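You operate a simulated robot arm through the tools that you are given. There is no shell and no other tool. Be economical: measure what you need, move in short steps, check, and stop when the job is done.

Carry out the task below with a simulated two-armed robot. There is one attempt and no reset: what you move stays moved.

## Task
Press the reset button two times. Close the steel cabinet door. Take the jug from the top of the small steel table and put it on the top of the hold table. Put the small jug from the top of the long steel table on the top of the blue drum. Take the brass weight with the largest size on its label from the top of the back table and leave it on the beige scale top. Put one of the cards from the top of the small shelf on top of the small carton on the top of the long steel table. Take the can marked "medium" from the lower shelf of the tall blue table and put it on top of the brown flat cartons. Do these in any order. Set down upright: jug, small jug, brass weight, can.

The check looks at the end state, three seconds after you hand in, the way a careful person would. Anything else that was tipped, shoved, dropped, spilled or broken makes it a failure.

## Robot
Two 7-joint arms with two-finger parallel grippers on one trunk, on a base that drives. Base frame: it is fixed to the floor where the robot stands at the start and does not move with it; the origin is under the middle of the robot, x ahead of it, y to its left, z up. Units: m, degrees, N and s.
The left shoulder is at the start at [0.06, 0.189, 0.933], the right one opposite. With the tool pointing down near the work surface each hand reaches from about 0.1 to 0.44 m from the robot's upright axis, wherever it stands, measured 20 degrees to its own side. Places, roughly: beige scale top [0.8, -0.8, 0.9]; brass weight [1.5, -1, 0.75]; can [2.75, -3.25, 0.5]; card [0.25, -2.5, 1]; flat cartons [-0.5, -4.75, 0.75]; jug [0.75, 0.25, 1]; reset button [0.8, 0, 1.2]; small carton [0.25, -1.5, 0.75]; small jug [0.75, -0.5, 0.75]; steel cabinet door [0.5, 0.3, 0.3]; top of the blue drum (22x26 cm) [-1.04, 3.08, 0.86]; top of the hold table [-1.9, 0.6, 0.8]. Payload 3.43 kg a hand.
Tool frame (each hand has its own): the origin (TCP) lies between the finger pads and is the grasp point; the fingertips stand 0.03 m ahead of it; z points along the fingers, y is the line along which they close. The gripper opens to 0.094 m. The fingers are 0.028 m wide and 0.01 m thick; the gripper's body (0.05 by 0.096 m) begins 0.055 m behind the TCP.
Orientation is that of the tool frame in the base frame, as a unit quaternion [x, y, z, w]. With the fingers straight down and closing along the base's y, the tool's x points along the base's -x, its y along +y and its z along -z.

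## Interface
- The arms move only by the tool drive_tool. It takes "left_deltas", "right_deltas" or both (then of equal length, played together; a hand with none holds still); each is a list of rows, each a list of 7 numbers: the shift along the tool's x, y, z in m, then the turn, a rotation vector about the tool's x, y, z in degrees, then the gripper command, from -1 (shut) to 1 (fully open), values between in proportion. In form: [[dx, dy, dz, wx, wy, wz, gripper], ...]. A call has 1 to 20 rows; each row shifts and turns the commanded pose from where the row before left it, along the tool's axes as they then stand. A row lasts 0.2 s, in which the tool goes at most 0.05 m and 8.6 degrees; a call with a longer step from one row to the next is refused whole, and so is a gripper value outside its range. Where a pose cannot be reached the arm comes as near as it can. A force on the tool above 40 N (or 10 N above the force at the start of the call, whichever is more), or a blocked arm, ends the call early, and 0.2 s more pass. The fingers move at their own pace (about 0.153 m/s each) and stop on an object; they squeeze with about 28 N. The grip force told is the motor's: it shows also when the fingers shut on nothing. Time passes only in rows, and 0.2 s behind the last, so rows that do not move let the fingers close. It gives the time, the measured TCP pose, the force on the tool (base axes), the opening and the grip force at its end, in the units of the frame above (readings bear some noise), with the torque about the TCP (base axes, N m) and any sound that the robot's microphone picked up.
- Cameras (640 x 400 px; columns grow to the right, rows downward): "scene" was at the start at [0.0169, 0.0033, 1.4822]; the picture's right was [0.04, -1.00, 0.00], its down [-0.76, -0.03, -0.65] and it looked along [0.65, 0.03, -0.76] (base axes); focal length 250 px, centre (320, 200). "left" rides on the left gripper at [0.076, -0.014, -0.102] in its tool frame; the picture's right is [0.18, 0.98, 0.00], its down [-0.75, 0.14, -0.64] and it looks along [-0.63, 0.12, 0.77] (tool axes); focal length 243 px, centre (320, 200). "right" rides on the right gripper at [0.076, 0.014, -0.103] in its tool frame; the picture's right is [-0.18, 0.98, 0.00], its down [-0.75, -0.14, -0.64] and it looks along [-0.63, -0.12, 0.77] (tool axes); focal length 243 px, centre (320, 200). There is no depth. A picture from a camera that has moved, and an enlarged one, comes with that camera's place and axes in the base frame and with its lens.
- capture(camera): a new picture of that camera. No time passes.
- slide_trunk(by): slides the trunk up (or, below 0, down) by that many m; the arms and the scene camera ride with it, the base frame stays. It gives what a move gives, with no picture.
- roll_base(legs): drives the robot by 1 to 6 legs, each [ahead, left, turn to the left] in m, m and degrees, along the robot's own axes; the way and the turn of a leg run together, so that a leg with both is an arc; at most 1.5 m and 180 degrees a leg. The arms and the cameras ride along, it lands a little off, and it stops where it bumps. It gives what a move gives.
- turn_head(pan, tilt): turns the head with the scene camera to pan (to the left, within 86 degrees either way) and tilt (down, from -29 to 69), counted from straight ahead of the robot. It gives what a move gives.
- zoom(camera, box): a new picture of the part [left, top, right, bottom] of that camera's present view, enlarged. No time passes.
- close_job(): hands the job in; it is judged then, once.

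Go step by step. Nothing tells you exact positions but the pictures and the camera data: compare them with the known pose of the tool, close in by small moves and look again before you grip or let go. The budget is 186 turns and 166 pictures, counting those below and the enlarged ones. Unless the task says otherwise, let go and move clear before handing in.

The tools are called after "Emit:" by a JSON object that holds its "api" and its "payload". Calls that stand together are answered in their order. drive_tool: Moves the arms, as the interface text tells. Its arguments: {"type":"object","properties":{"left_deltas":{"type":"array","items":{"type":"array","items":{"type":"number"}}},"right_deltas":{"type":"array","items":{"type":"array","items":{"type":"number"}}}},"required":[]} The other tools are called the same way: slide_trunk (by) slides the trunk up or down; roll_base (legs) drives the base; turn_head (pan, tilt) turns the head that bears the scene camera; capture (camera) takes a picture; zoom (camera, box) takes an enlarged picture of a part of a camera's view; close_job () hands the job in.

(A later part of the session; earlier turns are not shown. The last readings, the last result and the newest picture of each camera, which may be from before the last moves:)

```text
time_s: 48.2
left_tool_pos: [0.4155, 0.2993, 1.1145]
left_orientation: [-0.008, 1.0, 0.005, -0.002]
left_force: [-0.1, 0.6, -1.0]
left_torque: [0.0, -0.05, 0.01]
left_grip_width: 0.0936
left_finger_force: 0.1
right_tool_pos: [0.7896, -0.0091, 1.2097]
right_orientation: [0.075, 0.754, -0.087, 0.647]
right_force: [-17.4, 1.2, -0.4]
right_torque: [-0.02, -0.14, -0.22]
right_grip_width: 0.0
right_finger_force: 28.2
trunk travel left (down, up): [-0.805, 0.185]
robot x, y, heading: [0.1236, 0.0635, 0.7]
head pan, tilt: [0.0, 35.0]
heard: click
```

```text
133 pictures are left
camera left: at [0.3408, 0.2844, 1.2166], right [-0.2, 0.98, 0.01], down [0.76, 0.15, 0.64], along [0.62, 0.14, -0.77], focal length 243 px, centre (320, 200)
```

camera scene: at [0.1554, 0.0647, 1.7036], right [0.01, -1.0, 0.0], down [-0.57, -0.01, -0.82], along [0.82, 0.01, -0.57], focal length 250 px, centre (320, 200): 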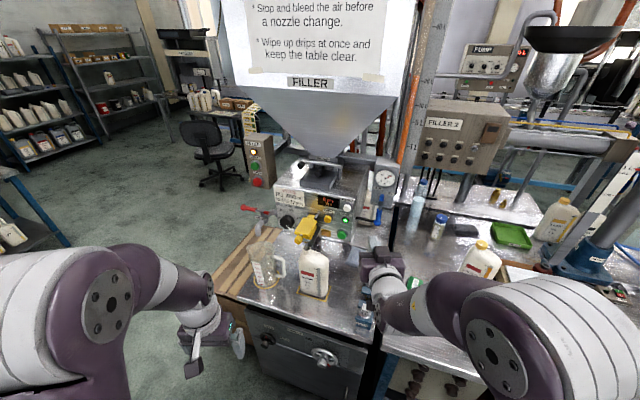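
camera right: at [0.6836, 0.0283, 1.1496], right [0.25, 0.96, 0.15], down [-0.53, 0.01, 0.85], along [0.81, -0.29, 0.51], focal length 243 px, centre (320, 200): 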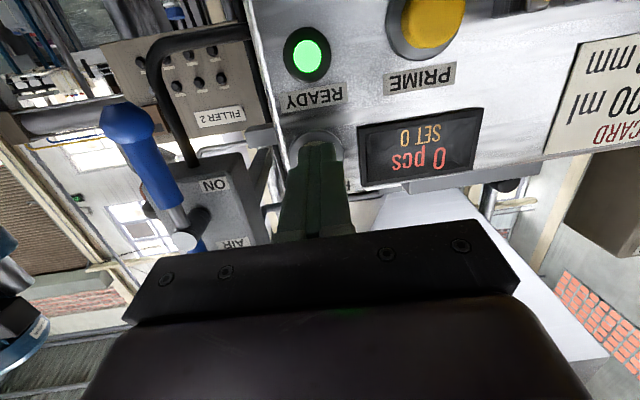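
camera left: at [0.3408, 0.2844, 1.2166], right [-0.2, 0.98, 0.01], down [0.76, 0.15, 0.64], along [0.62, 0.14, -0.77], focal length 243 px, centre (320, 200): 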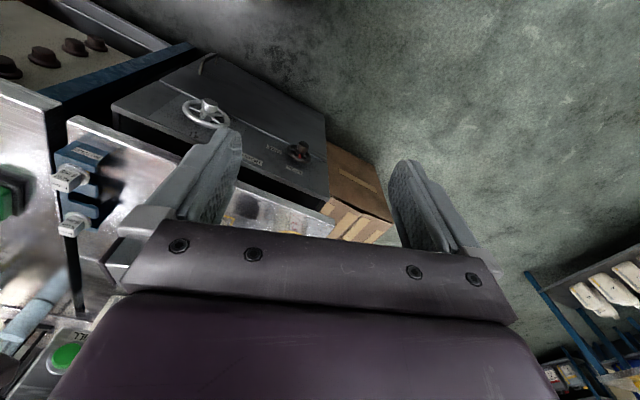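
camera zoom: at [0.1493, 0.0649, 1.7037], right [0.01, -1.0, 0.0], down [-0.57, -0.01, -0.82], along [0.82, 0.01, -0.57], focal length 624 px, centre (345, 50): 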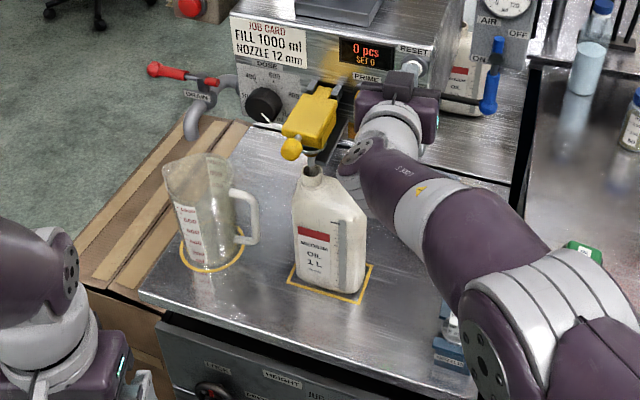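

The row was too long. I retract the right hand with shorter rows, and then view the jug and its handle closely.

Emit:
{"api": "drive_tool", "payload": {"right_deltas": [[0, 0, -0.03, 0, 0, 0, -1], [0, 0, -0.04, 0, 0, 0, -1], [0, 0, -0.045, 0, 0, 0, -1], [0, -0.015, -0.04, 0, 0, 0, -1], [0, -0.02, -0.04, 0, 0, 0, -1], [0, -0.03, -0.035, 0, 0, 0, -1], [0, -0.04, 0, 0, 0, 0, -1], [0, -0.04, 0, 0, 0, 0, -1]]}}

Emit:
{"api": "slide_trunk", "payload": {"by": -0.35}}

Emit:
{"api": "turn_head", "payload": {"pan": 10, "tilt": 25}}

Emit:
{"api": "capture", "payload": {"camera": "scene"}}

```text
time_s: 50.0
left_tool_pos: [0.4189, 0.2988, 1.115]
left_orientation: [-0.007, 1.0, 0.006, -0.004]
left_force: [-0.7, 0.3, 0.5]
left_torque: [0.01, 0.01, 0.01]
left_grip_width: 0.0939
left_finger_force: 0.1
right_tool_pos: [0.6684, -0.0252, 1.1727]
right_orientation: [0.074, 0.754, -0.087, 0.646]
right_force: [-1.0, 0.9, 0.2]
right_torque: [0.0, -0.01, 0.0]
right_grip_width: 0.0
right_finger_force: 28.8
right hand out of reach, approached as far as the arm can: row 3, 4, 5, 6, 7, 8
trunk travel left (down, up): [-0.805, 0.185]
robot x, y, heading: [0.1271, 0.0651, 0.7]
head pan, tilt: [0.0, 35.0]
```

```text
time_s: 53.4
left_tool_pos: [0.4191, 0.2994, 0.7639]
left_orientation: [-0.007, 1.0, 0.006, -0.005]
left_force: [-0.9, 0.0, 0.9]
left_torque: [0.01, 0.0, 0.0]
left_grip_width: 0.094
left_finger_force: 0.0
right_tool_pos: [0.6693, -0.0255, 0.8226]
right_orientation: [0.074, 0.754, -0.087, 0.647]
right_force: [-0.3, -0.1, 0.1]
right_torque: [-0.01, 0.0, 0.01]
right_grip_width: 0.0
right_finger_force: 27.7
trunk travel left (down, up): [-0.455, 0.535]
robot x, y, heading: [0.1258, 0.0595, 0.6]
head pan, tilt: [0.0, 35.0]
```

```text
time_s: 54.1
left_tool_pos: [0.4191, 0.2991, 0.7628]
left_orientation: [-0.008, 1.0, 0.005, -0.004]
left_force: [-0.2, -0.2, 0.5]
left_torque: [0.02, 0.01, -0.02]
left_grip_width: 0.094
left_finger_force: 0.0
right_tool_pos: [0.6678, -0.0252, 0.8229]
right_orientation: [0.073, 0.754, -0.086, 0.647]
right_force: [1.0, -0.3, -0.1]
right_torque: [0.02, 0.01, 0.01]
right_grip_width: 0.0
right_finger_force: 27.4
trunk travel left (down, up): [-0.455, 0.535]
robot x, y, heading: [0.1273, 0.063, 0.8]
head pan, tilt: [10.0, 25.0]
```

```text
132 pictures are left
camera scene: at [0.1574, 0.0806, 1.3694], right [0.19, -0.98, 0.0], down [-0.42, -0.08, -0.91], along [0.89, 0.17, -0.42], focal length 250 px, centre (320, 200)
```

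scene: 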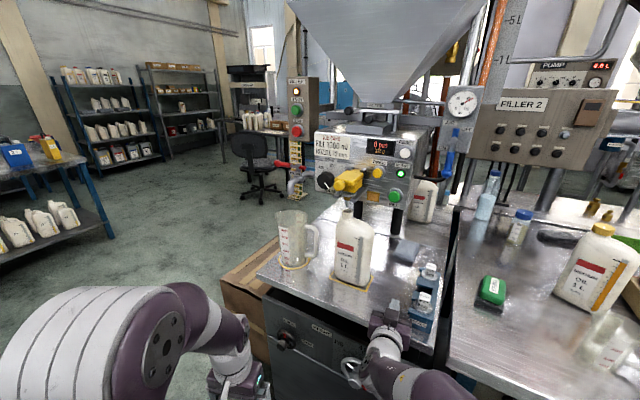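

The right hand came lower than it should near the table's edge, so I back the base away, then zoom in on the jug.

Emit:
{"api": "roll_base", "payload": {"legs": [[-0.15, 0, 0]]}}

Emit:
{"api": "zoom", "payload": {"camera": "scene", "box": [240, 180, 440, 305]}}

```text
time_s: 55.5
left_tool_pos: [0.267, 0.2983, 0.7645]
left_orientation: [-0.007, 1.0, 0.006, -0.004]
left_force: [-0.1, 0.0, -1.2]
left_torque: [0.0, -0.04, 0.03]
left_grip_width: 0.0939
left_finger_force: 0.0
right_tool_pos: [0.5156, -0.0264, 0.8242]
right_orientation: [0.073, 0.754, -0.086, 0.647]
right_force: [0.0, 0.2, -0.2]
right_torque: [0.0, 0.0, -0.01]
right_grip_width: 0.0
right_finger_force: 28.2
trunk travel left (down, up): [-0.455, 0.535]
robot x, y, heading: [-0.0234, 0.0635, 0.7]
head pan, tilt: [10.0, 25.0]
```

```text
3.20 times, centred on (340, 242) of scene
camera zoom: at [0.0045, 0.0787, 1.3695], right [0.19, -0.98, 0.0], down [-0.41, -0.08, -0.91], along [0.89, 0.17, -0.42], focal length 799 px, centre (256, 64)
```

zoom: 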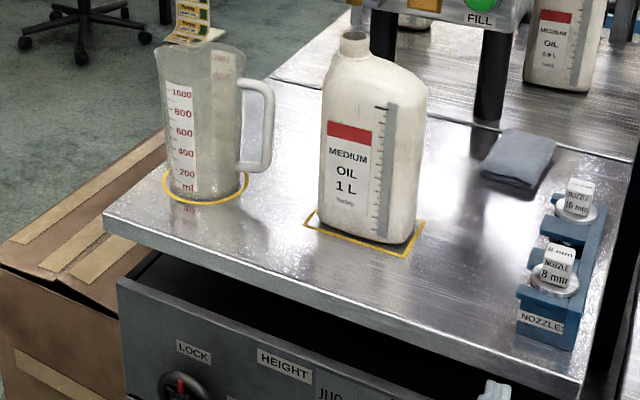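

Triangulated well now: table top z≈0.80, jug base at (0.832, 0.30), bottle at (0.765, 0.096). I will grip the jug's near rim from above; first I fold the right hand back down and turn the left hand 90°.

Emit:
{"api": "slide_trunk", "payload": {"by": 0.3}}

Emit:
{"api": "drive_tool", "payload": {"right_deltas": [[0, 0, 0, -8.5, 0, 0, -1], [0, 0, -0.01, -8.5, 0, 0, -1], [0.004, 0, -0.02, 0, 8.2, 0, -1], [0.007, 0, -0.02, 0, 8.2, 0, -1], [0.009, 0, -0.018, 0, 8.2, 0, -1], [0.011, 0, -0.016, 0, 8.2, 0, -1], [0.013, 0, -0.014, 0, 8.2, 0, -1], [0.015, 0, -0.012, 0, 8.2, 0, -1], [0.017, 0, -0.009, 0, 8.2, 0, -1], [0.018, 0, -0.006, 0, 8.2, 0, -1], [0.02, 0, -0.003, 0, 8.2, 0, -1], [0.02, 0, 0, 0, 8.2, 0, -1]], "left_deltas": [[0, 0, 0, 0, 0, 8.2, 1], [0, 0, 0, 0, 0, 8.2, 1], [0, 0, 0, 0, 0, 8.2, 1], [0, 0, 0, 0, 0, 8.2, 1], [0, 0, 0, 0, 0, 8.2, 1], [0, 0, 0, 0, 0, 8.2, 1], [0, 0, 0, 0, 0, 8.2, 1], [0, 0, 0, 0, 0, 8.2, 1], [0, 0, 0, 0, 0, 8.2, 1], [0, 0, 0, 0, 0, 8.2, 1], [0, 0, 0, 0, 0, 8, 1], [0, 0, 0, 0, 0, 0, 1]]}}

```text
time_s: 58.5
left_tool_pos: [0.2676, 0.2983, 1.0641]
left_orientation: [-0.008, 1.0, 0.005, -0.005]
left_force: [0.3, 0.1, -0.4]
left_torque: [0.0, 0.02, 0.01]
left_grip_width: 0.0939
left_finger_force: 0.0
right_tool_pos: [0.5171, -0.0264, 1.1219]
right_orientation: [0.074, 0.754, -0.087, 0.647]
right_force: [0.1, 0.1, -0.1]
right_torque: [-0.02, -0.02, -0.03]
right_grip_width: 0.0002
right_finger_force: 28.0
trunk travel left (down, up): [-0.755, 0.235]
robot x, y, heading: [-0.023, 0.0624, 0.9]
head pan, tilt: [10.0, 25.0]
```

```text
time_s: 61.1
left_tool_pos: [0.2678, 0.2976, 1.0645]
left_orientation: [0.702, 0.712, 0.0, -0.006]
left_force: [1.0, -0.1, -0.1]
left_torque: [0.01, -0.01, 0.0]
left_grip_width: 0.0941
left_finger_force: 0.1
right_tool_pos: [0.3092, -0.0372, 1.1119]
right_orientation: [-0.034, 0.999, 0.005, -0.009]
right_force: [-0.2, -0.2, -0.7]
right_torque: [-0.04, 0.0, 0.02]
right_grip_width: 0.0
right_finger_force: 28.1
trunk travel left (down, up): [-0.755, 0.235]
robot x, y, heading: [-0.0261, 0.0626, 0.5]
head pan, tilt: [10.0, 25.0]
```

Both hands point down. I turn square to the table and drive in, then look.

Emit:
{"api": "roll_base", "payload": {"legs": [[0, 0, -17.6], [0, 0.286, 0], [0.2, 0, 0]]}}

Emit:
{"api": "turn_head", "payload": {"pan": 20, "tilt": 45}}

Emit:
{"api": "capture", "payload": {"camera": "scene"}}

Emit:
{"api": "capture", "payload": {"camera": "left"}}

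```text
time_s: 65.2
left_tool_pos: [0.5998, 0.4115, 1.0643]
left_orientation: [0.802, 0.597, 0.001, -0.007]
left_force: [0.3, -0.4, 0.0]
left_torque: [-0.01, 0.01, 0.01]
left_grip_width: 0.094
left_finger_force: 0.1
right_tool_pos: [0.5388, 0.0787, 1.1125]
right_orientation: [0.121, 0.993, 0.005, -0.006]
right_force: [0.2, 0.1, -1.0]
right_torque: [0.01, 0.01, -0.01]
right_grip_width: 0.0
right_finger_force: 27.7
trunk travel left (down, up): [-0.755, 0.235]
robot x, y, heading: [0.248, 0.2744, -17.0]
head pan, tilt: [10.0, 25.0]
```

```text
time_s: 66.1
left_tool_pos: [0.6005, 0.4108, 1.0634]
left_orientation: [0.802, 0.597, 0.002, -0.007]
left_force: [-1.0, 0.0, -0.2]
left_torque: [-0.03, -0.02, 0.01]
left_grip_width: 0.0937
left_finger_force: 0.1
right_tool_pos: [0.5383, 0.078, 1.1124]
right_orientation: [0.12, 0.993, 0.005, -0.006]
right_force: [-0.1, 0.6, -0.2]
right_torque: [0.01, 0.02, 0.01]
right_grip_width: 0.0
right_finger_force: 27.3
trunk travel left (down, up): [-0.755, 0.235]
robot x, y, heading: [0.2515, 0.2762, -17.2]
head pan, tilt: [20.0, 45.0]
```

```text
130 pictures are left
camera scene: at [0.2739, 0.2975, 1.6389], right [0.05, -1.0, 0.0], down [-0.71, -0.04, -0.71], along [0.71, 0.04, -0.71], focal length 250 px, centre (320, 200)
```

scene: 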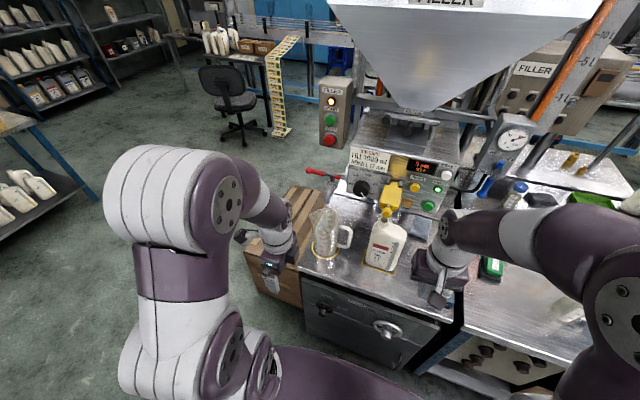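

```text
129 pictures are left
camera left: at [0.6095, 0.4885, 1.1666], right [0.99, -0.11, -0.01], down [-0.08, -0.77, 0.63], along [-0.07, -0.63, -0.77], focal length 243 px, centre (320, 200)
```

left: 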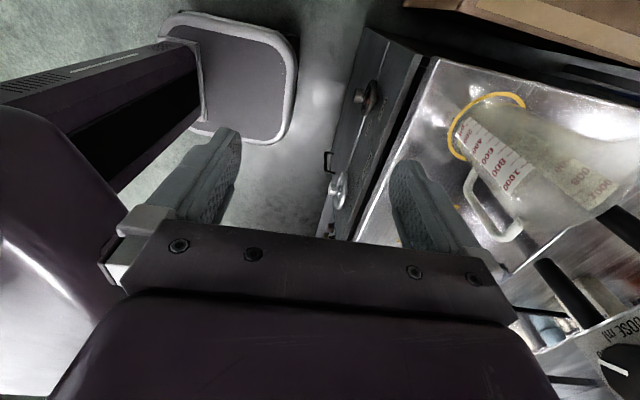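

The left camera confirms the jug at about (0.84, 0.305) with the rim near z=0.97, and the cabinet stays shut. I move the open hand over the near rim.

Emit:
{"api": "drive_tool", "payload": {"left_deltas": [[-0.0063, 0.04, 0, 0, 0, 0, 0.3], [-0.0063, 0.04, 0, 0, 0, 0, 0.3], [-0.0063, 0.042, 0, 0, 0, 0, 0.3], [-0.0063, 0.042, 0, 0, 0, 0, 0.3], [-0.0063, 0.042, 0, 0, 0, 0, 0.3]]}}

Emit:
{"api": "zoom", "payload": {"camera": "scene", "box": [220, 160, 420, 310]}}

Emit:
{"api": "capture", "payload": {"camera": "left"}}

```text
time_s: 67.3
left_tool_pos: [0.7898, 0.3219, 1.0611]
left_orientation: [0.802, 0.597, 0.001, -0.008]
left_force: [-0.2, -0.1, -0.1]
left_torque: [0.0, 0.02, 0.01]
left_grip_width: 0.0612
left_finger_force: 0.1
right_tool_pos: [0.5402, 0.0773, 1.111]
right_orientation: [0.12, 0.993, 0.005, -0.007]
right_force: [0.1, 0.5, 0.2]
right_torque: [0.01, 0.02, -0.01]
right_grip_width: 0.0002
right_finger_force: 27.6
trunk travel left (down, up): [-0.755, 0.235]
robot x, y, heading: [0.2551, 0.2768, -17.1]
head pan, tilt: [20.0, 45.0]
```

```text
2.67 times, centred on (320, 235) of scene
camera zoom: at [0.276, 0.2968, 1.6388], right [0.05, -1.0, 0.0], down [-0.71, -0.04, -0.71], along [0.71, 0.04, -0.71], focal length 666 px, centre (320, 107)
```

zoom: 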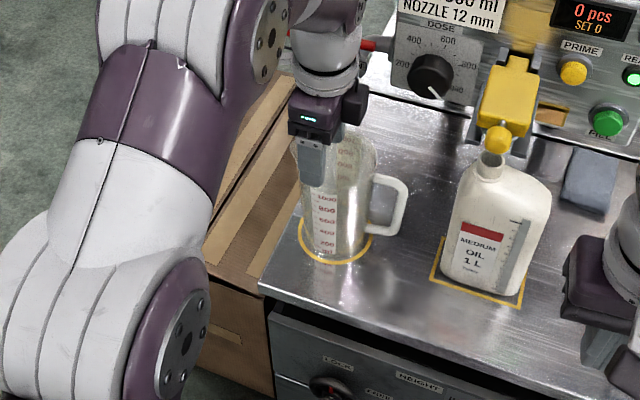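

```text
127 pictures are left
camera left: at [0.7995, 0.3983, 1.1638], right [0.99, -0.11, -0.01], down [-0.08, -0.77, 0.63], along [-0.07, -0.63, -0.77], focal length 243 px, centre (320, 200)
```

left: 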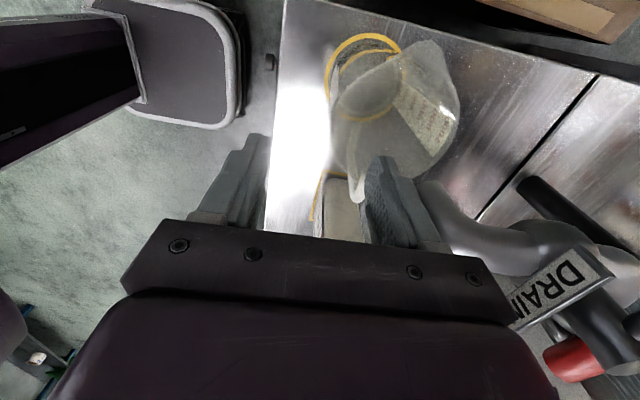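

The wall lies about 1 cm further ahead than the hand's centre. I shift forward and lower partway, then check.

Emit:
{"api": "drive_tool", "payload": {"left_deltas": [[0, 0.012, 0, 0, 0, 0, 0.3]]}}

Emit:
{"api": "slide_trunk", "payload": {"by": -0.06}}

Emit:
{"api": "capture", "payload": {"camera": "left"}}

```text
time_s: 67.7
left_tool_pos: [0.7977, 0.3191, 1.0612]
left_orientation: [0.802, 0.597, 0.002, -0.006]
left_force: [-9.4, 1.7, 2.2]
left_torque: [-0.03, -0.01, -0.03]
left_grip_width: 0.0553
left_finger_force: 0.0
right_tool_pos: [0.5358, 0.0788, 1.114]
right_orientation: [0.12, 0.993, 0.005, -0.006]
right_force: [-0.7, -0.6, 0.1]
right_torque: [0.0, -0.02, 0.0]
right_grip_width: 0.0
right_finger_force: 27.7
trunk travel left (down, up): [-0.755, 0.235]
robot x, y, heading: [0.2464, 0.2757, -17.0]
head pan, tilt: [20.0, 45.0]
```

```text
time_s: 68.3
left_tool_pos: [0.7959, 0.3197, 1.0339]
left_orientation: [0.802, 0.597, 0.002, -0.006]
left_force: [-20.3, 4.5, 8.6]
left_torque: [-0.33, -1.29, -0.06]
left_grip_width: 0.0564
left_finger_force: 0.0
right_tool_pos: [0.5352, 0.0784, 1.0811]
right_orientation: [0.12, 0.993, 0.006, -0.005]
right_force: [0.5, 1.0, 0.2]
right_torque: [-0.01, 0.01, 0.01]
right_grip_width: 0.0
right_finger_force: 27.9
trunk travel left (down, up): [-0.723, 0.267]
robot x, y, heading: [0.2513, 0.275, -16.9]
head pan, tilt: [20.0, 45.0]
stopped: the force on the tool passed its limit at 68 N (the readings are from after the stop); the commanded pose is now the measured one
```

```text
126 pictures are left
camera left: at [0.8053, 0.3964, 1.1368], right [0.99, -0.11, -0.01], down [-0.08, -0.77, 0.63], along [-0.07, -0.63, -0.77], focal length 243 px, centre (320, 200)
```

left: 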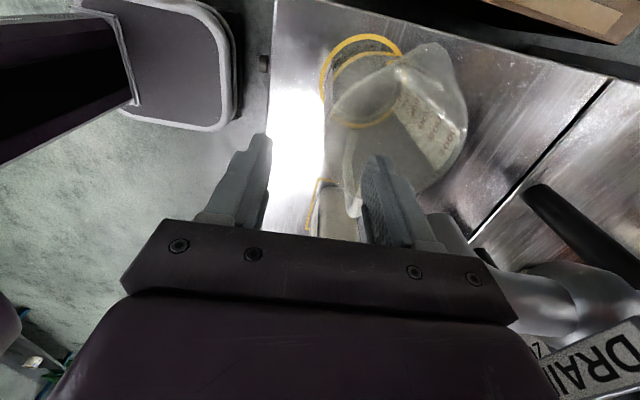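

Something by the drain tap blocks the hand from going further forward. I lift and back off at once and check that nothing moved.

Emit:
{"api": "drive_tool", "payload": {"left_deltas": [[0, -0.015, 0, 0, 0, 0, 0.3], [0, -0.02, 0, 0, 0, 0, 0.3], [0, -0.03, -0.01, 0, 0, 0, 0.3], [0, -0.04, -0.01, 0, 0, 0, 0.3], [0, -0.04, 0, 0, 0, 0, 0.3]]}}

Emit:
{"api": "slide_trunk", "payload": {"by": 0.1}}

Emit:
{"api": "zoom", "payload": {"camera": "scene", "box": [270, 120, 450, 280]}}

Emit:
{"api": "capture", "payload": {"camera": "left"}}

```text
time_s: 69.5
left_tool_pos: [0.6593, 0.361, 1.0554]
left_orientation: [0.802, 0.597, 0.002, -0.006]
left_force: [0.1, -0.3, 0.6]
left_torque: [-0.02, 0.0, -0.01]
left_grip_width: 0.0609
left_finger_force: 0.1
right_tool_pos: [0.5364, 0.08, 1.0815]
right_orientation: [0.12, 0.993, 0.005, -0.006]
right_force: [-0.5, -0.5, 0.5]
right_torque: [0.01, 0.01, -0.01]
right_grip_width: 0.0
right_finger_force: 28.0
trunk travel left (down, up): [-0.723, 0.267]
robot x, y, heading: [0.2537, 0.2753, -17.0]
head pan, tilt: [20.0, 45.0]
```

```text
time_s: 70.8
left_tool_pos: [0.6602, 0.3591, 1.1551]
left_orientation: [0.802, 0.597, 0.002, -0.005]
left_force: [-0.6, 0.3, 0.0]
left_torque: [0.0, -0.01, -0.02]
left_grip_width: 0.0611
left_finger_force: 0.0
right_tool_pos: [0.5395, 0.0781, 1.1797]
right_orientation: [0.12, 0.993, 0.005, -0.007]
right_force: [-0.2, 0.0, -0.4]
right_torque: [-0.01, -0.01, 0.02]
right_grip_width: 0.0002
right_finger_force: 27.8
trunk travel left (down, up): [-0.823, 0.167]
robot x, y, heading: [0.2496, 0.2766, -16.7]
head pan, tilt: [20.0, 45.0]
```

```text
2.50 times, centred on (360, 200) of scene
camera zoom: at [0.2744, 0.2975, 1.7071], right [0.05, -1.0, 0.0], down [-0.71, -0.04, -0.71], along [0.71, 0.04, -0.71], focal length 624 px, centre (220, 200)
```

zoom: 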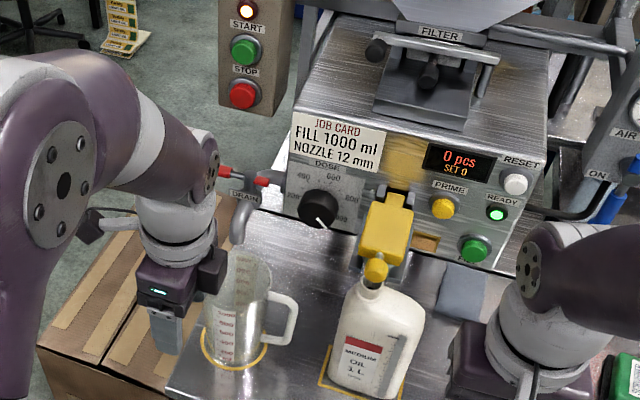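

```text
124 pictures are left
camera left: at [0.6704, 0.4369, 1.2574], right [0.99, -0.11, 0.0], down [-0.08, -0.77, 0.63], along [-0.07, -0.63, -0.77], focal length 243 px, centre (320, 200)
```

left: 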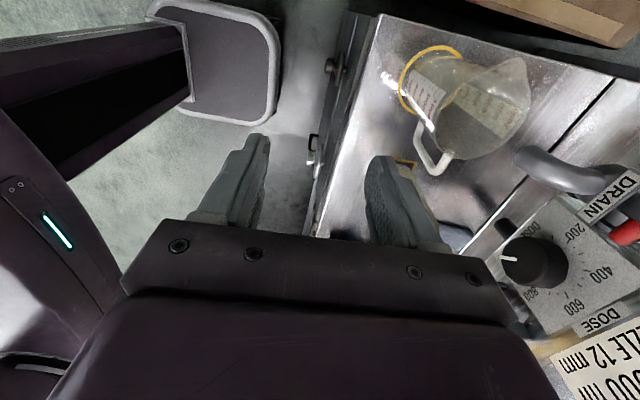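

The drain spout stands right over the jug at about (0.86, 0.30, 1.04), so the rim from above is bad. I look closely at the handle for a grip from the front.

Emit:
{"api": "zoom", "payload": {"camera": "left", "box": [370, 30, 550, 190]}}

Emit:
{"api": "zoom", "payload": {"camera": "scene", "box": [320, 210, 420, 280]}}

```text
2.50 times, centred on (460, 110) of left
camera zoom: at [0.6704, 0.4369, 1.2574], right [0.99, -0.11, 0.0], down [-0.08, -0.77, 0.63], along [-0.07, -0.63, -0.77], focal length 606 px, centre (-30, 425)
```

zoom: 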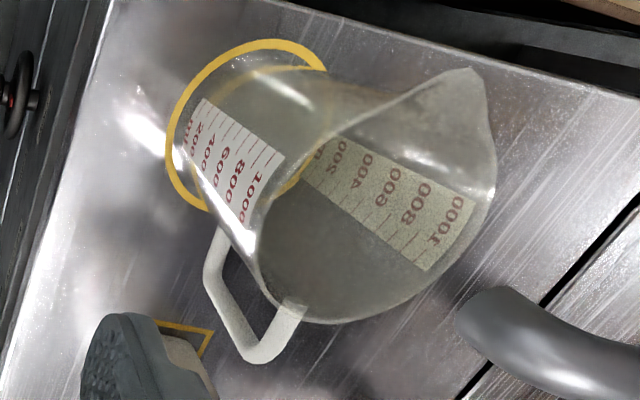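

```text
5.71 times, centred on (370, 245) of scene
camera zoom: at [0.2744, 0.2975, 1.7071], right [0.05, -1.0, 0.0], down [-0.71, -0.04, -0.71], along [0.71, 0.04, -0.71], focal length 1426 px, centre (34, -57)
```

zoom: 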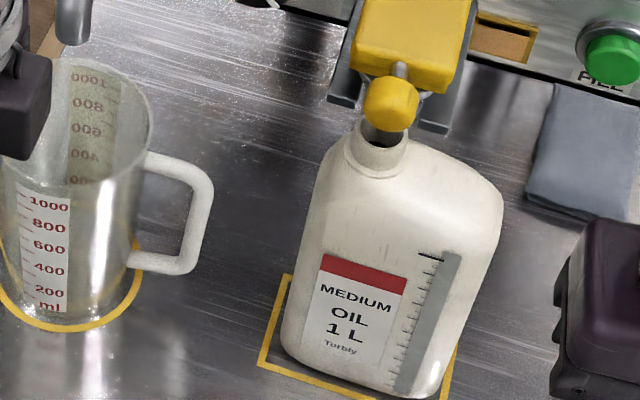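

The jug is empty and its handle bar stands at about (0.82, 0.218) with some 3 cm inside the loop. I turn the left hand back and pitch it 60° forward to grip the bar from the front.

Emit:
{"api": "drive_tool", "payload": {"left_deltas": [[0, 0, 0, 0, 0, -8.2, 0.3], [0, 0, 0, 0, 0, -8.2, 0.3], [0, 0, 0, 0, 0, -8.2, 0.3], [0, 0, 0, 0, 0, -8.2, 0.3], [0, 0, 0, 0, 0, -8.2, 0.3], [0, 0, 0, 0, 0, -8.2, 0.3], [0, 0, 0, 0, 0, -8.2, 0.3], [0, 0, 0, 0, 0, -8.2, 0.3], [0, 0, 0, 0, 0, -8.2, 0.3], [0, 0, 0, 0, 0, -8.2, 0.3], [0, 0, 0, 0, 0, -8, 0.3], [0, 0, 0, 0, -7.5, 0, 0.3], [0, 0, 0, 0, -7.5, 0, 0.3], [0, 0, 0, 0, -7.5, 0, 0.3], [0, 0, 0, 0, -7.5, 0, 0.3], [0, 0, 0, 0, -7.5, 0, 0.3], [0, 0, 0, 0, -7.5, 0, 0.3], [0, 0, 0, 0, -7.5, 0, 0.3], [0, 0, 0, 0, -7.5, 0, 0.3]]}}

Emit:
{"api": "slide_trunk", "payload": {"by": -0.2}}

Emit:
{"api": "capture", "payload": {"camera": "left"}}

```text
time_s: 74.8
left_tool_pos: [0.661, 0.3588, 1.154]
left_orientation: [0.129, 0.857, -0.067, 0.494]
left_force: [0.6, 0.1, -0.2]
left_torque: [0.0, -0.02, 0.01]
left_grip_width: 0.0609
left_finger_force: 0.1
right_tool_pos: [0.5377, 0.0795, 1.1811]
right_orientation: [0.12, 0.993, 0.005, -0.007]
right_force: [0.7, 0.2, -0.3]
right_torque: [-0.02, -0.01, -0.03]
right_grip_width: 0.0
right_finger_force: 27.8
trunk travel left (down, up): [-0.823, 0.167]
robot x, y, heading: [0.2523, 0.2743, -16.8]
head pan, tilt: [20.0, 45.0]
```

```text
time_s: 77.0
left_tool_pos: [0.6609, 0.3599, 0.9555]
left_orientation: [0.129, 0.858, -0.068, 0.493]
left_force: [-0.3, -0.1, 1.1]
left_torque: [0.01, 0.03, 0.02]
left_grip_width: 0.061
left_finger_force: 0.1
right_tool_pos: [0.5382, 0.0779, 0.9807]
right_orientation: [0.12, 0.993, 0.005, -0.006]
right_force: [-0.3, 0.3, 0.1]
right_torque: [-0.02, 0.02, -0.01]
right_grip_width: 0.0001
right_finger_force: 28.4
trunk travel left (down, up): [-0.623, 0.367]
robot x, y, heading: [0.2529, 0.276, -17.1]
head pan, tilt: [20.0, 45.0]
```

```text
121 pictures are left
camera left: at [0.5359, 0.3842, 0.94], right [0.19, 0.97, -0.15], down [-0.13, 0.17, 0.98], along [0.97, -0.17, 0.16], focal length 243 px, centre (320, 200)
```

left: 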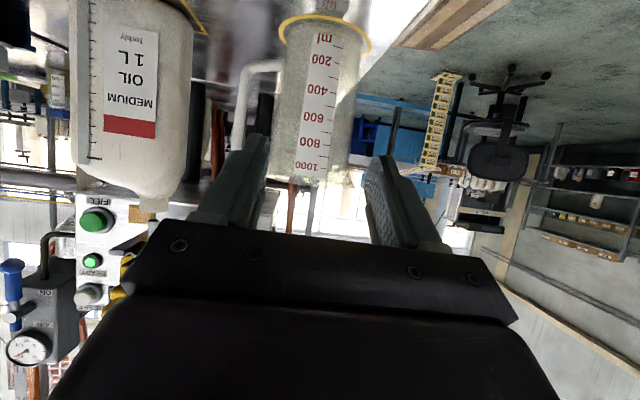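

The handle bar reads at (0.821, 0.222, 0.89) from here. I align sideways, then come up to 8 cm short of it.

Emit:
{"api": "drive_tool", "payload": {"left_deltas": [[0, -0.03, 0, 0, 0, 0, 0.3], [0, -0.03, 0, 0, 0, 0, 0.3], [0, -0.029, 0, 0, 0, 0, 0.3], [-0.012, 0, 0.026, 0, 0, 0, 0.3], [-0.012, 0, 0.026, 0, 0, 0, 0.3], [-0.012, 0, 0.025, 0, 0, 0, 0.3], [-0.011, 0, 0.025, 0, 0, 0, 0.3]]}}

Emit:
{"api": "capture", "payload": {"camera": "left"}}

Emit:
{"api": "zoom", "payload": {"camera": "scene", "box": [270, 160, 450, 310]}}

```text
time_s: 78.6
left_tool_pos: [0.7434, 0.2415, 0.9427]
left_orientation: [0.129, 0.858, -0.068, 0.493]
left_force: [0.8, 0.5, 0.5]
left_torque: [0.03, 0.01, -0.01]
left_grip_width: 0.061
left_finger_force: 0.0
right_tool_pos: [0.5395, 0.0784, 0.9801]
right_orientation: [0.12, 0.993, 0.005, -0.007]
right_force: [0.3, -0.1, -0.8]
right_torque: [0.02, -0.02, -0.02]
right_grip_width: 0.0
right_finger_force: 27.6
trunk travel left (down, up): [-0.623, 0.367]
robot x, y, heading: [0.25, 0.2743, -17.3]
head pan, tilt: [20.0, 45.0]
```

```text
120 pictures are left
camera left: at [0.6176, 0.2665, 0.9284], right [0.19, 0.97, -0.15], down [-0.13, 0.17, 0.98], along [0.97, -0.17, 0.16], focal length 243 px, centre (320, 200)
```

left: 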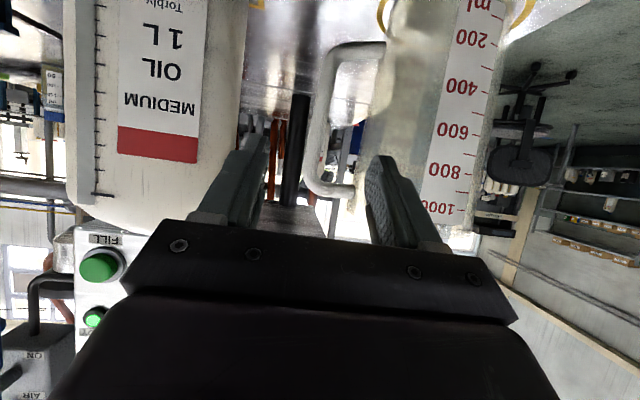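

```text
2.67 times, centred on (360, 235) of scene
camera zoom: at [0.2749, 0.2973, 1.5071], right [0.05, -1.0, 0.0], down [-0.71, -0.04, -0.71], along [0.71, 0.04, -0.71], focal length 666 px, centre (213, 107)
```

zoom: 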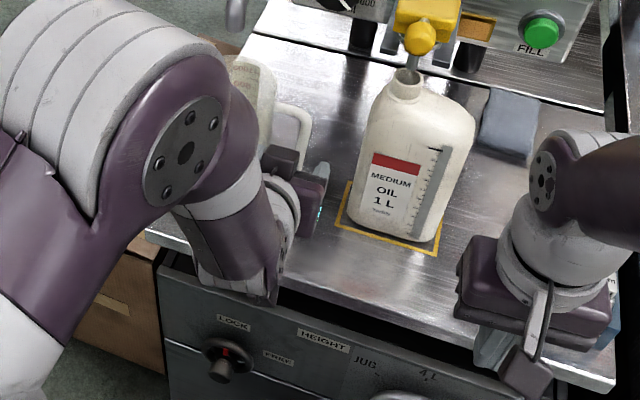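

The bar is centred on the fingers. I narrow the opening to 4 cm so that one finger fits within the loop, and advance.

Emit:
{"api": "drive_tool", "payload": {"left_deltas": [[0, -0.002, 0, 0, 0, 0, -0.15], [0, 0, 0, 0, 0, 0, -0.15], [0, 0, 0.02, 0, 0, 0, -0.15], [0, 0, 0.02, 0, 0, 0, -0.15], [0, 0, 0.015, 0, 0, 0, -0.15]]}}

Emit:
{"api": "capture", "payload": {"camera": "left"}}

```text
time_s: 79.8
left_tool_pos: [0.7885, 0.2264, 0.9158]
left_orientation: [0.129, 0.858, -0.068, 0.493]
left_force: [1.1, 0.1, 0.9]
left_torque: [0.01, 0.05, 0.01]
left_grip_width: 0.0401
left_finger_force: 0.1
right_tool_pos: [0.5394, 0.0789, 0.9801]
right_orientation: [0.121, 0.993, 0.005, -0.006]
right_force: [-0.1, -0.4, 0.0]
right_torque: [0.02, 0.01, -0.02]
right_grip_width: 0.0001
right_finger_force: 28.2
trunk travel left (down, up): [-0.623, 0.367]
robot x, y, heading: [0.2487, 0.2743, -17.1]
head pan, tilt: [20.0, 45.0]
```

```text
118 pictures are left
camera left: at [0.6625, 0.2514, 0.9003], right [0.19, 0.97, -0.15], down [-0.13, 0.17, 0.98], along [0.97, -0.17, 0.16], focal length 243 px, centre (320, 200)
```

left: 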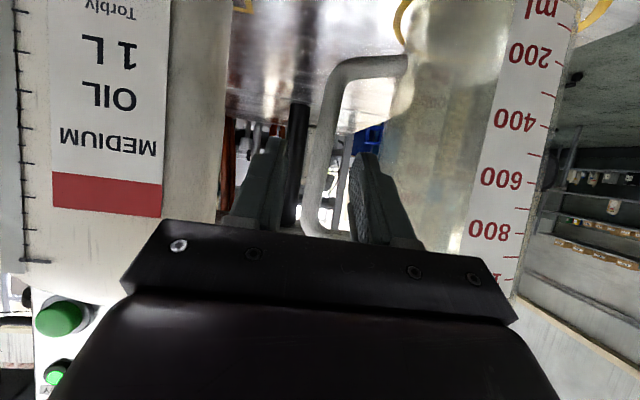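

The bar runs between the fingers. I advance the last bit and close.

Emit:
{"api": "drive_tool", "payload": {"left_deltas": [[0, 0, 0.014, 0, 0, 0, -0.15], [0, 0, 0.012, 0, 0, 0, -0.15], [0, 0, 0, 0, 0, 0, -0.6], [0, 0, 0, 0, 0, 0, -1], [0, 0, 0, 0, 0, 0, -1]]}}

Emit:
{"api": "capture", "payload": {"camera": "left"}}

```text
time_s: 81.0
left_tool_pos: [0.8094, 0.221, 0.9034]
left_orientation: [0.129, 0.858, -0.067, 0.493]
left_force: [0.2, 1.3, 4.5]
left_torque: [0.8, -0.39, 0.02]
left_grip_width: 0.0148
left_finger_force: 27.9
right_tool_pos: [0.5373, 0.0785, 0.9798]
right_orientation: [0.12, 0.993, 0.005, -0.007]
right_force: [0.0, 0.3, 0.3]
right_torque: [0.03, 0.03, -0.01]
right_grip_width: 0.0
right_finger_force: 28.4
trunk travel left (down, up): [-0.623, 0.367]
robot x, y, heading: [0.25, 0.2782, -17.2]
head pan, tilt: [20.0, 45.0]
```

```text
117 pictures are left
camera left: at [0.6838, 0.245, 0.8876], right [0.19, 0.97, -0.15], down [-0.13, 0.17, 0.98], along [0.97, -0.17, 0.16], focal length 243 px, centre (320, 200)
```

left: 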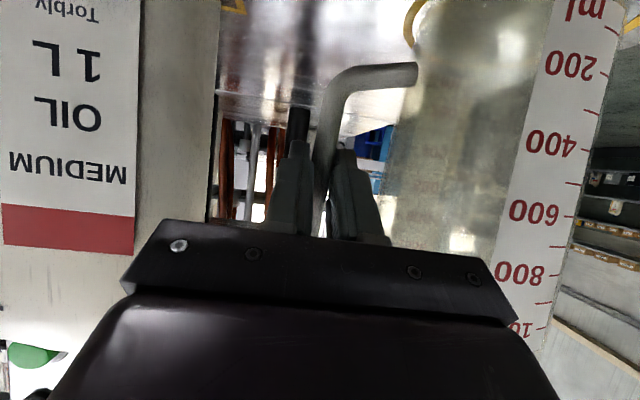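

The handle is gripped at 14.8 mm. I lift 3 cm (the drain spout is above) and draw straight back with the base.

Emit:
{"api": "slide_trunk", "payload": {"by": 0.03}}

Emit:
{"api": "roll_base", "payload": {"legs": [[-0.2, 0, 0], [-0.25, 0, 0]]}}

Emit:
{"api": "capture", "payload": {"camera": "scene"}}

Emit:
{"api": "capture", "payload": {"camera": "left"}}

```text
time_s: 81.7
left_tool_pos: [0.8091, 0.2202, 0.9318]
left_orientation: [0.128, 0.858, -0.067, 0.492]
left_force: [0.3, -0.3, -0.9]
left_torque: [-0.09, 0.03, -0.01]
left_grip_width: 0.0118
left_finger_force: 27.7
right_tool_pos: [0.5378, 0.0782, 1.0102]
right_orientation: [0.12, 0.993, 0.005, -0.006]
right_force: [0.3, 1.0, 0.4]
right_torque: [0.03, 0.03, -0.02]
right_grip_width: 0.0
right_finger_force: 28.0
trunk travel left (down, up): [-0.653, 0.337]
robot x, y, heading: [0.2501, 0.2732, -16.8]
head pan, tilt: [20.0, 45.0]
```

```text
time_s: 84.8
left_tool_pos: [0.3749, 0.3521, 0.9326]
left_orientation: [0.13, 0.858, -0.068, 0.492]
left_force: [0.4, -0.8, 0.1]
left_torque: [-0.07, 0.05, 0.0]
left_grip_width: 0.012
left_finger_force: 28.2
right_tool_pos: [0.1043, 0.2094, 1.0099]
right_orientation: [0.121, 0.993, 0.005, -0.006]
right_force: [0.0, -0.6, 0.5]
right_torque: [0.01, -0.02, 0.02]
right_grip_width: 0.0
right_finger_force: 27.6
trunk travel left (down, up): [-0.653, 0.337]
robot x, y, heading: [-0.1815, 0.405, -17.0]
head pan, tilt: [20.0, 45.0]
```

```text
116 pictures are left
camera scene: at [-0.16, 0.4297, 1.5371], right [0.05, -1.0, 0.0], down [-0.71, -0.04, -0.71], along [0.71, 0.04, -0.71], focal length 250 px, centre (320, 200)
```

scene: 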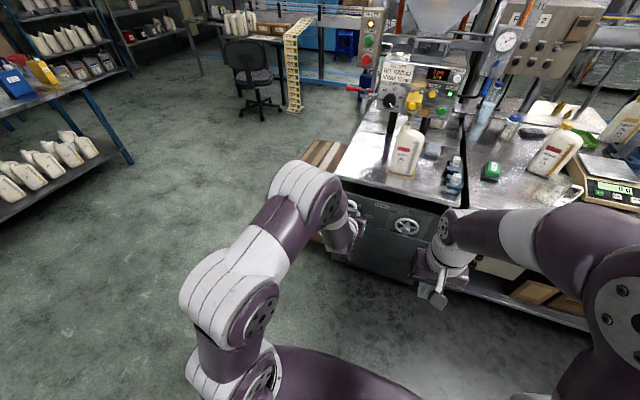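

```text
115 pictures are left
camera left: at [0.2499, 0.3764, 0.9172], right [0.19, 0.97, -0.15], down [-0.13, 0.17, 0.98], along [0.97, -0.17, 0.16], focal length 243 px, centre (320, 200)
```

left: 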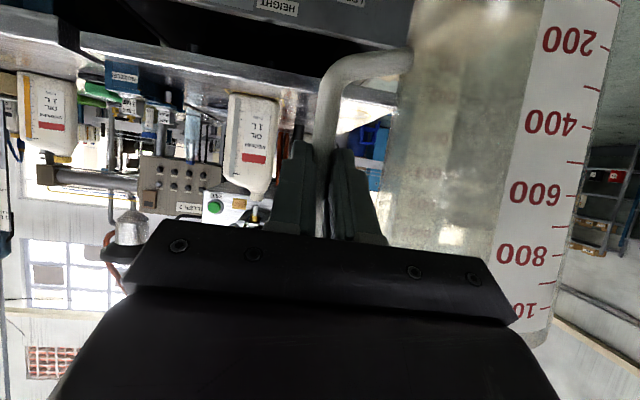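

The jug came away upright. I turn left to face the hold table behind me and look.

Emit:
{"api": "roll_base", "payload": {"legs": [[0, 0, 170]]}}

Emit:
{"api": "turn_head", "payload": {"pan": 10, "tilt": 30}}

Emit:
{"api": "capture", "payload": {"camera": "scene"}}

```text
time_s: 92.2
left_tool_pos: [-0.7265, 0.5497, 0.9315]
left_orientation: [0.845, -0.197, -0.485, -0.107]
left_force: [-0.2, -0.8, 0.1]
left_torque: [0.1, -0.09, 0.03]
left_grip_width: 0.012
left_finger_force: 28.4
right_tool_pos: [-0.4373, 0.6478, 1.0103]
right_orientation: [0.98, -0.198, 0.007, 0.006]
right_force: [0.0, 0.5, 0.4]
right_torque: [0.0, 0.04, 0.0]
right_grip_width: 0.0
right_finger_force: 27.7
trunk travel left (down, up): [-0.653, 0.337]
robot x, y, heading: [-0.1834, 0.4104, 154.3]
head pan, tilt: [20.0, 45.0]
```

```text
time_s: 93.0
left_tool_pos: [-0.7267, 0.5498, 0.9313]
left_orientation: [0.845, -0.196, -0.486, -0.106]
left_force: [-0.5, 0.3, 0.8]
left_torque: [0.06, -0.07, -0.04]
left_grip_width: 0.0119
left_finger_force: 28.0
right_tool_pos: [-0.4375, 0.6479, 1.0101]
right_orientation: [0.98, -0.198, 0.006, 0.005]
right_force: [-0.1, -0.2, 0.4]
right_torque: [0.01, -0.01, 0.01]
right_grip_width: 0.0
right_finger_force: 27.4
trunk travel left (down, up): [-0.653, 0.337]
robot x, y, heading: [-0.1844, 0.4058, 154.5]
head pan, tilt: [10.0, 30.0]
```

```text
114 pictures are left
camera scene: at [-0.2169, 0.4063, 1.5596], right [0.27, 0.96, 0.0], down [0.48, -0.14, -0.87], along [-0.83, 0.24, -0.5], focal length 250 px, centre (320, 200)
```

scene: 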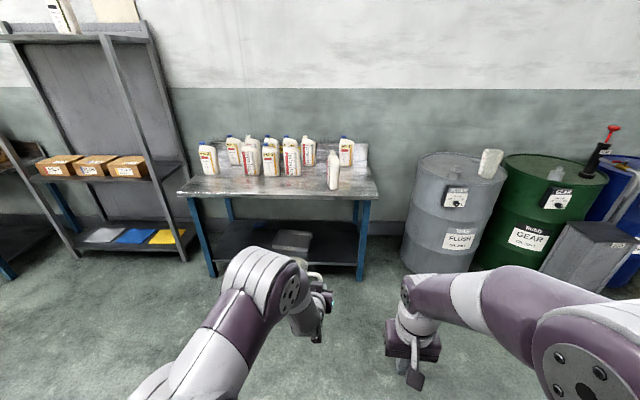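

The hold table is ahead with bottles at its middle and free space toward the front. I zoom in.

Emit:
{"api": "zoom", "payload": {"camera": "scene", "box": [170, 110, 390, 280]}}

```text
2.35 times, centred on (280, 195) of scene
camera zoom: at [-0.2169, 0.4063, 1.5596], right [0.27, 0.96, 0.0], down [0.48, -0.14, -0.87], along [-0.83, 0.24, -0.5], focal length 587 px, centre (414, 212)
```

zoom: 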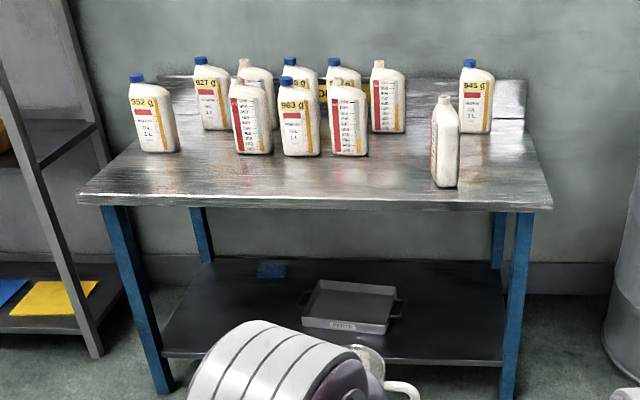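

I pick the free front-middle spot, about (-1.78, 0.53). I raise the jug, square up to the table and drive nearer to measure.

Emit:
{"api": "slide_trunk", "payload": {"by": 0.1}}

Emit:
{"api": "roll_base", "payload": {"legs": [[0, 0, 7.5], [0.735, 0.179, 0]]}}

Emit:
{"api": "turn_head", "payload": {"pan": 0, "tilt": 40}}

Emit:
{"api": "capture", "payload": {"camera": "scene"}}

Emit:
{"api": "capture", "payload": {"camera": "left"}}

```text
time_s: 94.3
left_tool_pos: [-0.7253, 0.5493, 1.032]
left_orientation: [0.845, -0.196, -0.486, -0.106]
left_force: [-0.6, 0.5, -1.9]
left_torque: [0.07, -0.09, 0.0]
left_grip_width: 0.0119
left_finger_force: 27.7
right_tool_pos: [-0.4373, 0.6477, 1.1105]
right_orientation: [0.98, -0.198, 0.005, 0.006]
right_force: [0.2, 0.1, 0.4]
right_torque: [0.01, 0.01, 0.01]
right_grip_width: 0.0001
right_finger_force: 27.7
trunk travel left (down, up): [-0.753, 0.237]
robot x, y, heading: [-0.1814, 0.4053, 154.2]
head pan, tilt: [10.0, 30.0]
```

```text
time_s: 99.0
left_tool_pos: [-1.4912, 0.5476, 1.0327]
left_orientation: [0.856, -0.143, -0.491, -0.076]
left_force: [0.3, 0.6, -1.2]
left_torque: [0.08, -0.05, 0.02]
left_grip_width: 0.0121
left_finger_force: 28.6
right_tool_pos: [-1.2161, 0.6805, 1.1101]
right_orientation: [0.991, -0.137, 0.007, 0.005]
right_force: [0.3, 0.6, -0.7]
right_torque: [0.02, -0.04, -0.03]
right_grip_width: 0.0003
right_finger_force: 28.4
trunk travel left (down, up): [-0.753, 0.237]
robot x, y, heading: [-0.9322, 0.4696, 161.3]
head pan, tilt: [10.0, 30.0]
```

```text
time_s: 99.7
left_tool_pos: [-1.4901, 0.5462, 1.0319]
left_orientation: [0.856, -0.143, -0.491, -0.076]
left_force: [0.3, 0.7, -1.1]
left_torque: [0.07, -0.07, 0.02]
left_grip_width: 0.0121
left_finger_force: 28.2
right_tool_pos: [-1.2162, 0.6805, 1.1098]
right_orientation: [0.991, -0.137, 0.006, 0.005]
right_force: [-0.2, 0.5, -0.7]
right_torque: [-0.01, -0.01, 0.0]
right_grip_width: 0.0
right_finger_force: 27.9
trunk travel left (down, up): [-0.753, 0.237]
robot x, y, heading: [-0.9368, 0.4746, 161.4]
head pan, tilt: [0.0, 40.0]
```

```text
112 pictures are left
camera scene: at [-0.959, 0.4811, 1.6444], right [0.32, 0.95, 0.0], down [0.61, -0.21, -0.77], along [-0.73, 0.25, -0.64], focal length 250 px, centre (320, 200)
```

scene: 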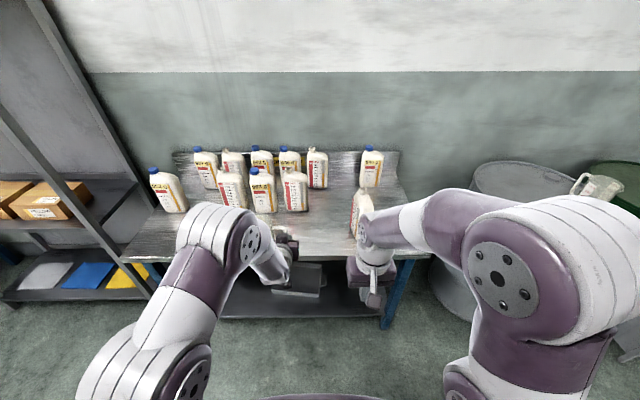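

```text
111 pictures are left
camera left: at [-1.366, 0.5209, 1.0169], right [-0.23, -0.96, -0.15], down [0.12, -0.18, 0.98], along [-0.97, 0.2, 0.16], focal length 243 px, centre (320, 200)
```

left: 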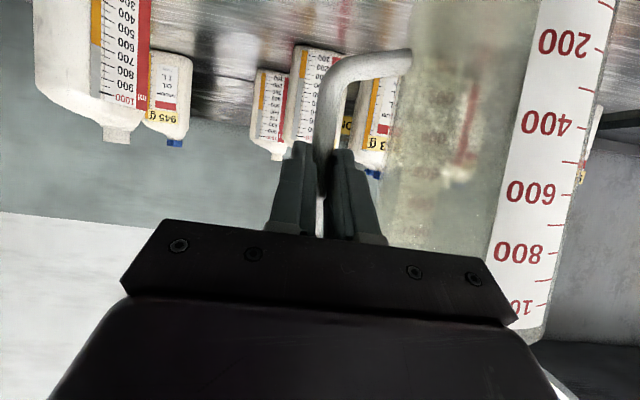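

The table top is at z≈0.80 with its front edge 0.66 m ahead; bottles stand clear. I move forward 0.2 m and lower most of the way.

Emit:
{"api": "roll_base", "payload": {"legs": [[0.2, 0, 0]]}}

Emit:
{"api": "slide_trunk", "payload": {"by": -0.1}}

Emit:
{"api": "capture", "payload": {"camera": "scene"}}

Emit:
{"api": "capture", "payload": {"camera": "left"}}

```text
time_s: 101.3
left_tool_pos: [-1.6804, 0.6138, 1.0321]
left_orientation: [0.856, -0.143, -0.491, -0.075]
left_force: [-0.5, -0.6, -1.1]
left_torque: [0.06, -0.08, 0.03]
left_grip_width: 0.012
left_finger_force: 28.2
right_tool_pos: [-1.407, 0.7464, 1.1103]
right_orientation: [0.99, -0.137, 0.007, 0.005]
right_force: [0.2, -0.6, 0.0]
right_torque: [0.04, -0.02, 0.02]
right_grip_width: 0.0002
right_finger_force: 28.2
trunk travel left (down, up): [-0.753, 0.237]
robot x, y, heading: [-1.1237, 0.5386, 160.8]
head pan, tilt: [0.0, 40.0]
```

```text
time_s: 102.6
left_tool_pos: [-1.6818, 0.6121, 0.9328]
left_orientation: [0.856, -0.144, -0.491, -0.076]
left_force: [0.1, -0.3, -1.6]
left_torque: [0.07, -0.08, 0.01]
left_grip_width: 0.0121
left_finger_force: 28.2
right_tool_pos: [-1.4063, 0.7467, 1.0114]
right_orientation: [0.99, -0.139, 0.006, 0.005]
right_force: [0.2, -0.1, -1.1]
right_torque: [-0.01, -0.01, -0.01]
right_grip_width: 0.0
right_finger_force: 28.0
trunk travel left (down, up): [-0.653, 0.337]
robot x, y, heading: [-1.1235, 0.5341, 161.0]
head pan, tilt: [0.0, 40.0]
```

```text
110 pictures are left
camera scene: at [-1.1487, 0.5461, 1.5444], right [0.32, 0.95, 0.0], down [0.61, -0.21, -0.77], along [-0.72, 0.25, -0.64], focal length 250 px, centre (320, 200)
```

scene: 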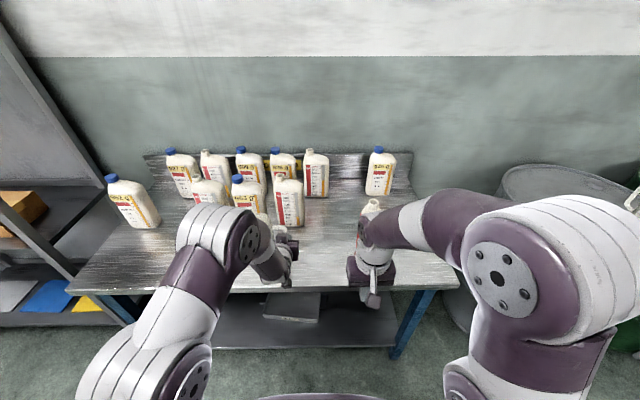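

```text
109 pictures are left
camera left: at [-1.5559, 0.5871, 0.9172], right [-0.23, -0.96, -0.15], down [0.12, -0.18, 0.98], along [-0.97, 0.21, 0.16], focal length 243 px, centre (320, 200)
```

left: 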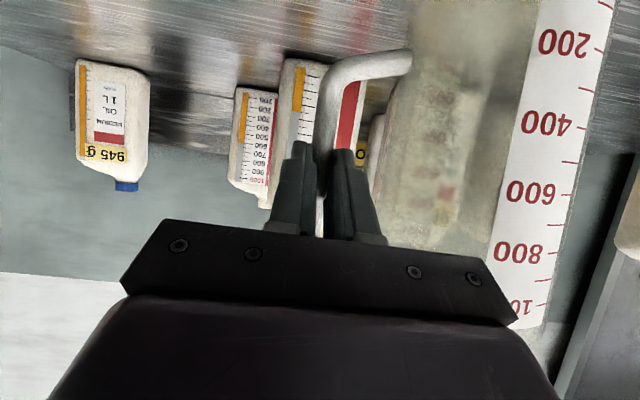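

The spot is clear all round. I lower until the jug touches.

Emit:
{"api": "slide_trunk", "payload": {"by": -0.022}}

Emit:
{"api": "slide_trunk", "payload": {"by": -0.008}}

```text
time_s: 103.3
left_tool_pos: [-1.6806, 0.6149, 0.9121]
left_orientation: [0.855, -0.145, -0.493, -0.077]
left_force: [2.1, 2.6, 10.0]
left_torque: [-0.73, 0.63, -0.12]
left_grip_width: 0.0124
left_finger_force: 28.3
right_tool_pos: [-1.405, 0.7461, 0.9878]
right_orientation: [0.99, -0.138, 0.005, 0.006]
right_force: [-0.6, -0.1, 0.2]
right_torque: [-0.01, -0.05, -0.03]
right_grip_width: 0.0
right_finger_force: 27.9
trunk travel left (down, up): [-0.631, 0.359]
robot x, y, heading: [-1.1216, 0.5392, 161.3]
head pan, tilt: [0.0, 40.0]
```

```text
time_s: 103.8
left_tool_pos: [-1.6802, 0.6144, 0.9073]
left_orientation: [0.854, -0.144, -0.495, -0.076]
left_force: [4.8, 4.0, 21.6]
left_torque: [-0.48, 1.14, -0.2]
left_grip_width: 0.0138
left_finger_force: 28.1
right_tool_pos: [-1.4028, 0.7465, 0.9816]
right_orientation: [0.99, -0.139, 0.006, 0.006]
right_force: [0.9, -0.3, 0.4]
right_torque: [-0.01, 0.0, 0.03]
right_grip_width: 0.0
right_finger_force: 27.4
trunk travel left (down, up): [-0.623, 0.367]
robot x, y, heading: [-1.1258, 0.5374, 160.9]
head pan, tilt: [0.0, 40.0]
```

It stands on the table. I ease the load, open narrowly and draw back along the fingers.

Emit:
{"api": "slide_trunk", "payload": {"by": 0.007}}

Emit:
{"api": "drive_tool", "payload": {"left_deltas": [[0, 0, 0, 0, 0, 0, -0.5], [0, 0, 0, 0, 0, 0, -0.2], [0, 0, 0, 0, 0, 0, -0.2], [0, 0, -0.015, 0, 0, 0, -0.2], [0, 0, -0.025, 0, 0, 0, -0.2], [0, 0, -0.03, 0, 0, 0, -0.2], [0, 0, -0.04, 0, 0, 0, -0.2]]}}

Emit:
{"api": "capture", "payload": {"camera": "left"}}

```text
time_s: 104.4
left_tool_pos: [-1.6797, 0.6121, 0.9091]
left_orientation: [0.856, -0.143, -0.49, -0.076]
left_force: [-0.6, -2.1, 4.2]
left_torque: [-0.79, 0.47, 0.05]
left_grip_width: 0.0132
left_finger_force: 28.2
right_tool_pos: [-1.4044, 0.7462, 0.9864]
right_orientation: [0.99, -0.138, 0.007, 0.005]
right_force: [-1.2, -0.3, -0.2]
right_torque: [-0.02, 0.02, 0.0]
right_grip_width: 0.0001
right_finger_force: 27.7
trunk travel left (down, up): [-0.63, 0.36]
robot x, y, heading: [-1.1252, 0.5374, 161.0]
head pan, tilt: [0.0, 40.0]
```

```text
time_s: 106.0
left_tool_pos: [-1.5885, 0.5821, 0.966]
left_orientation: [0.856, -0.144, -0.492, -0.075]
left_force: [0.1, 0.7, 0.4]
left_torque: [0.02, -0.02, -0.01]
left_grip_width: 0.0375
left_finger_force: 0.0
right_tool_pos: [-1.4042, 0.7451, 0.9885]
right_orientation: [0.99, -0.138, 0.006, 0.005]
right_force: [0.3, 0.0, 0.5]
right_torque: [-0.01, 0.03, 0.02]
right_grip_width: 0.0
right_finger_force: 28.3
trunk travel left (down, up): [-0.63, 0.36]
robot x, y, heading: [-1.1262, 0.5353, 161.1]
head pan, tilt: [0.0, 40.0]
```

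```text
108 pictures are left
camera left: at [-1.4636, 0.5559, 0.9507], right [-0.23, -0.96, -0.15], down [0.12, -0.18, 0.98], along [-0.97, 0.21, 0.16], focal length 243 px, centre (320, 200)
```

left: 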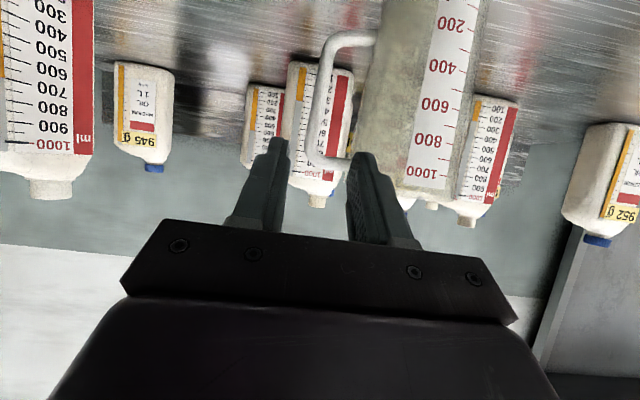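

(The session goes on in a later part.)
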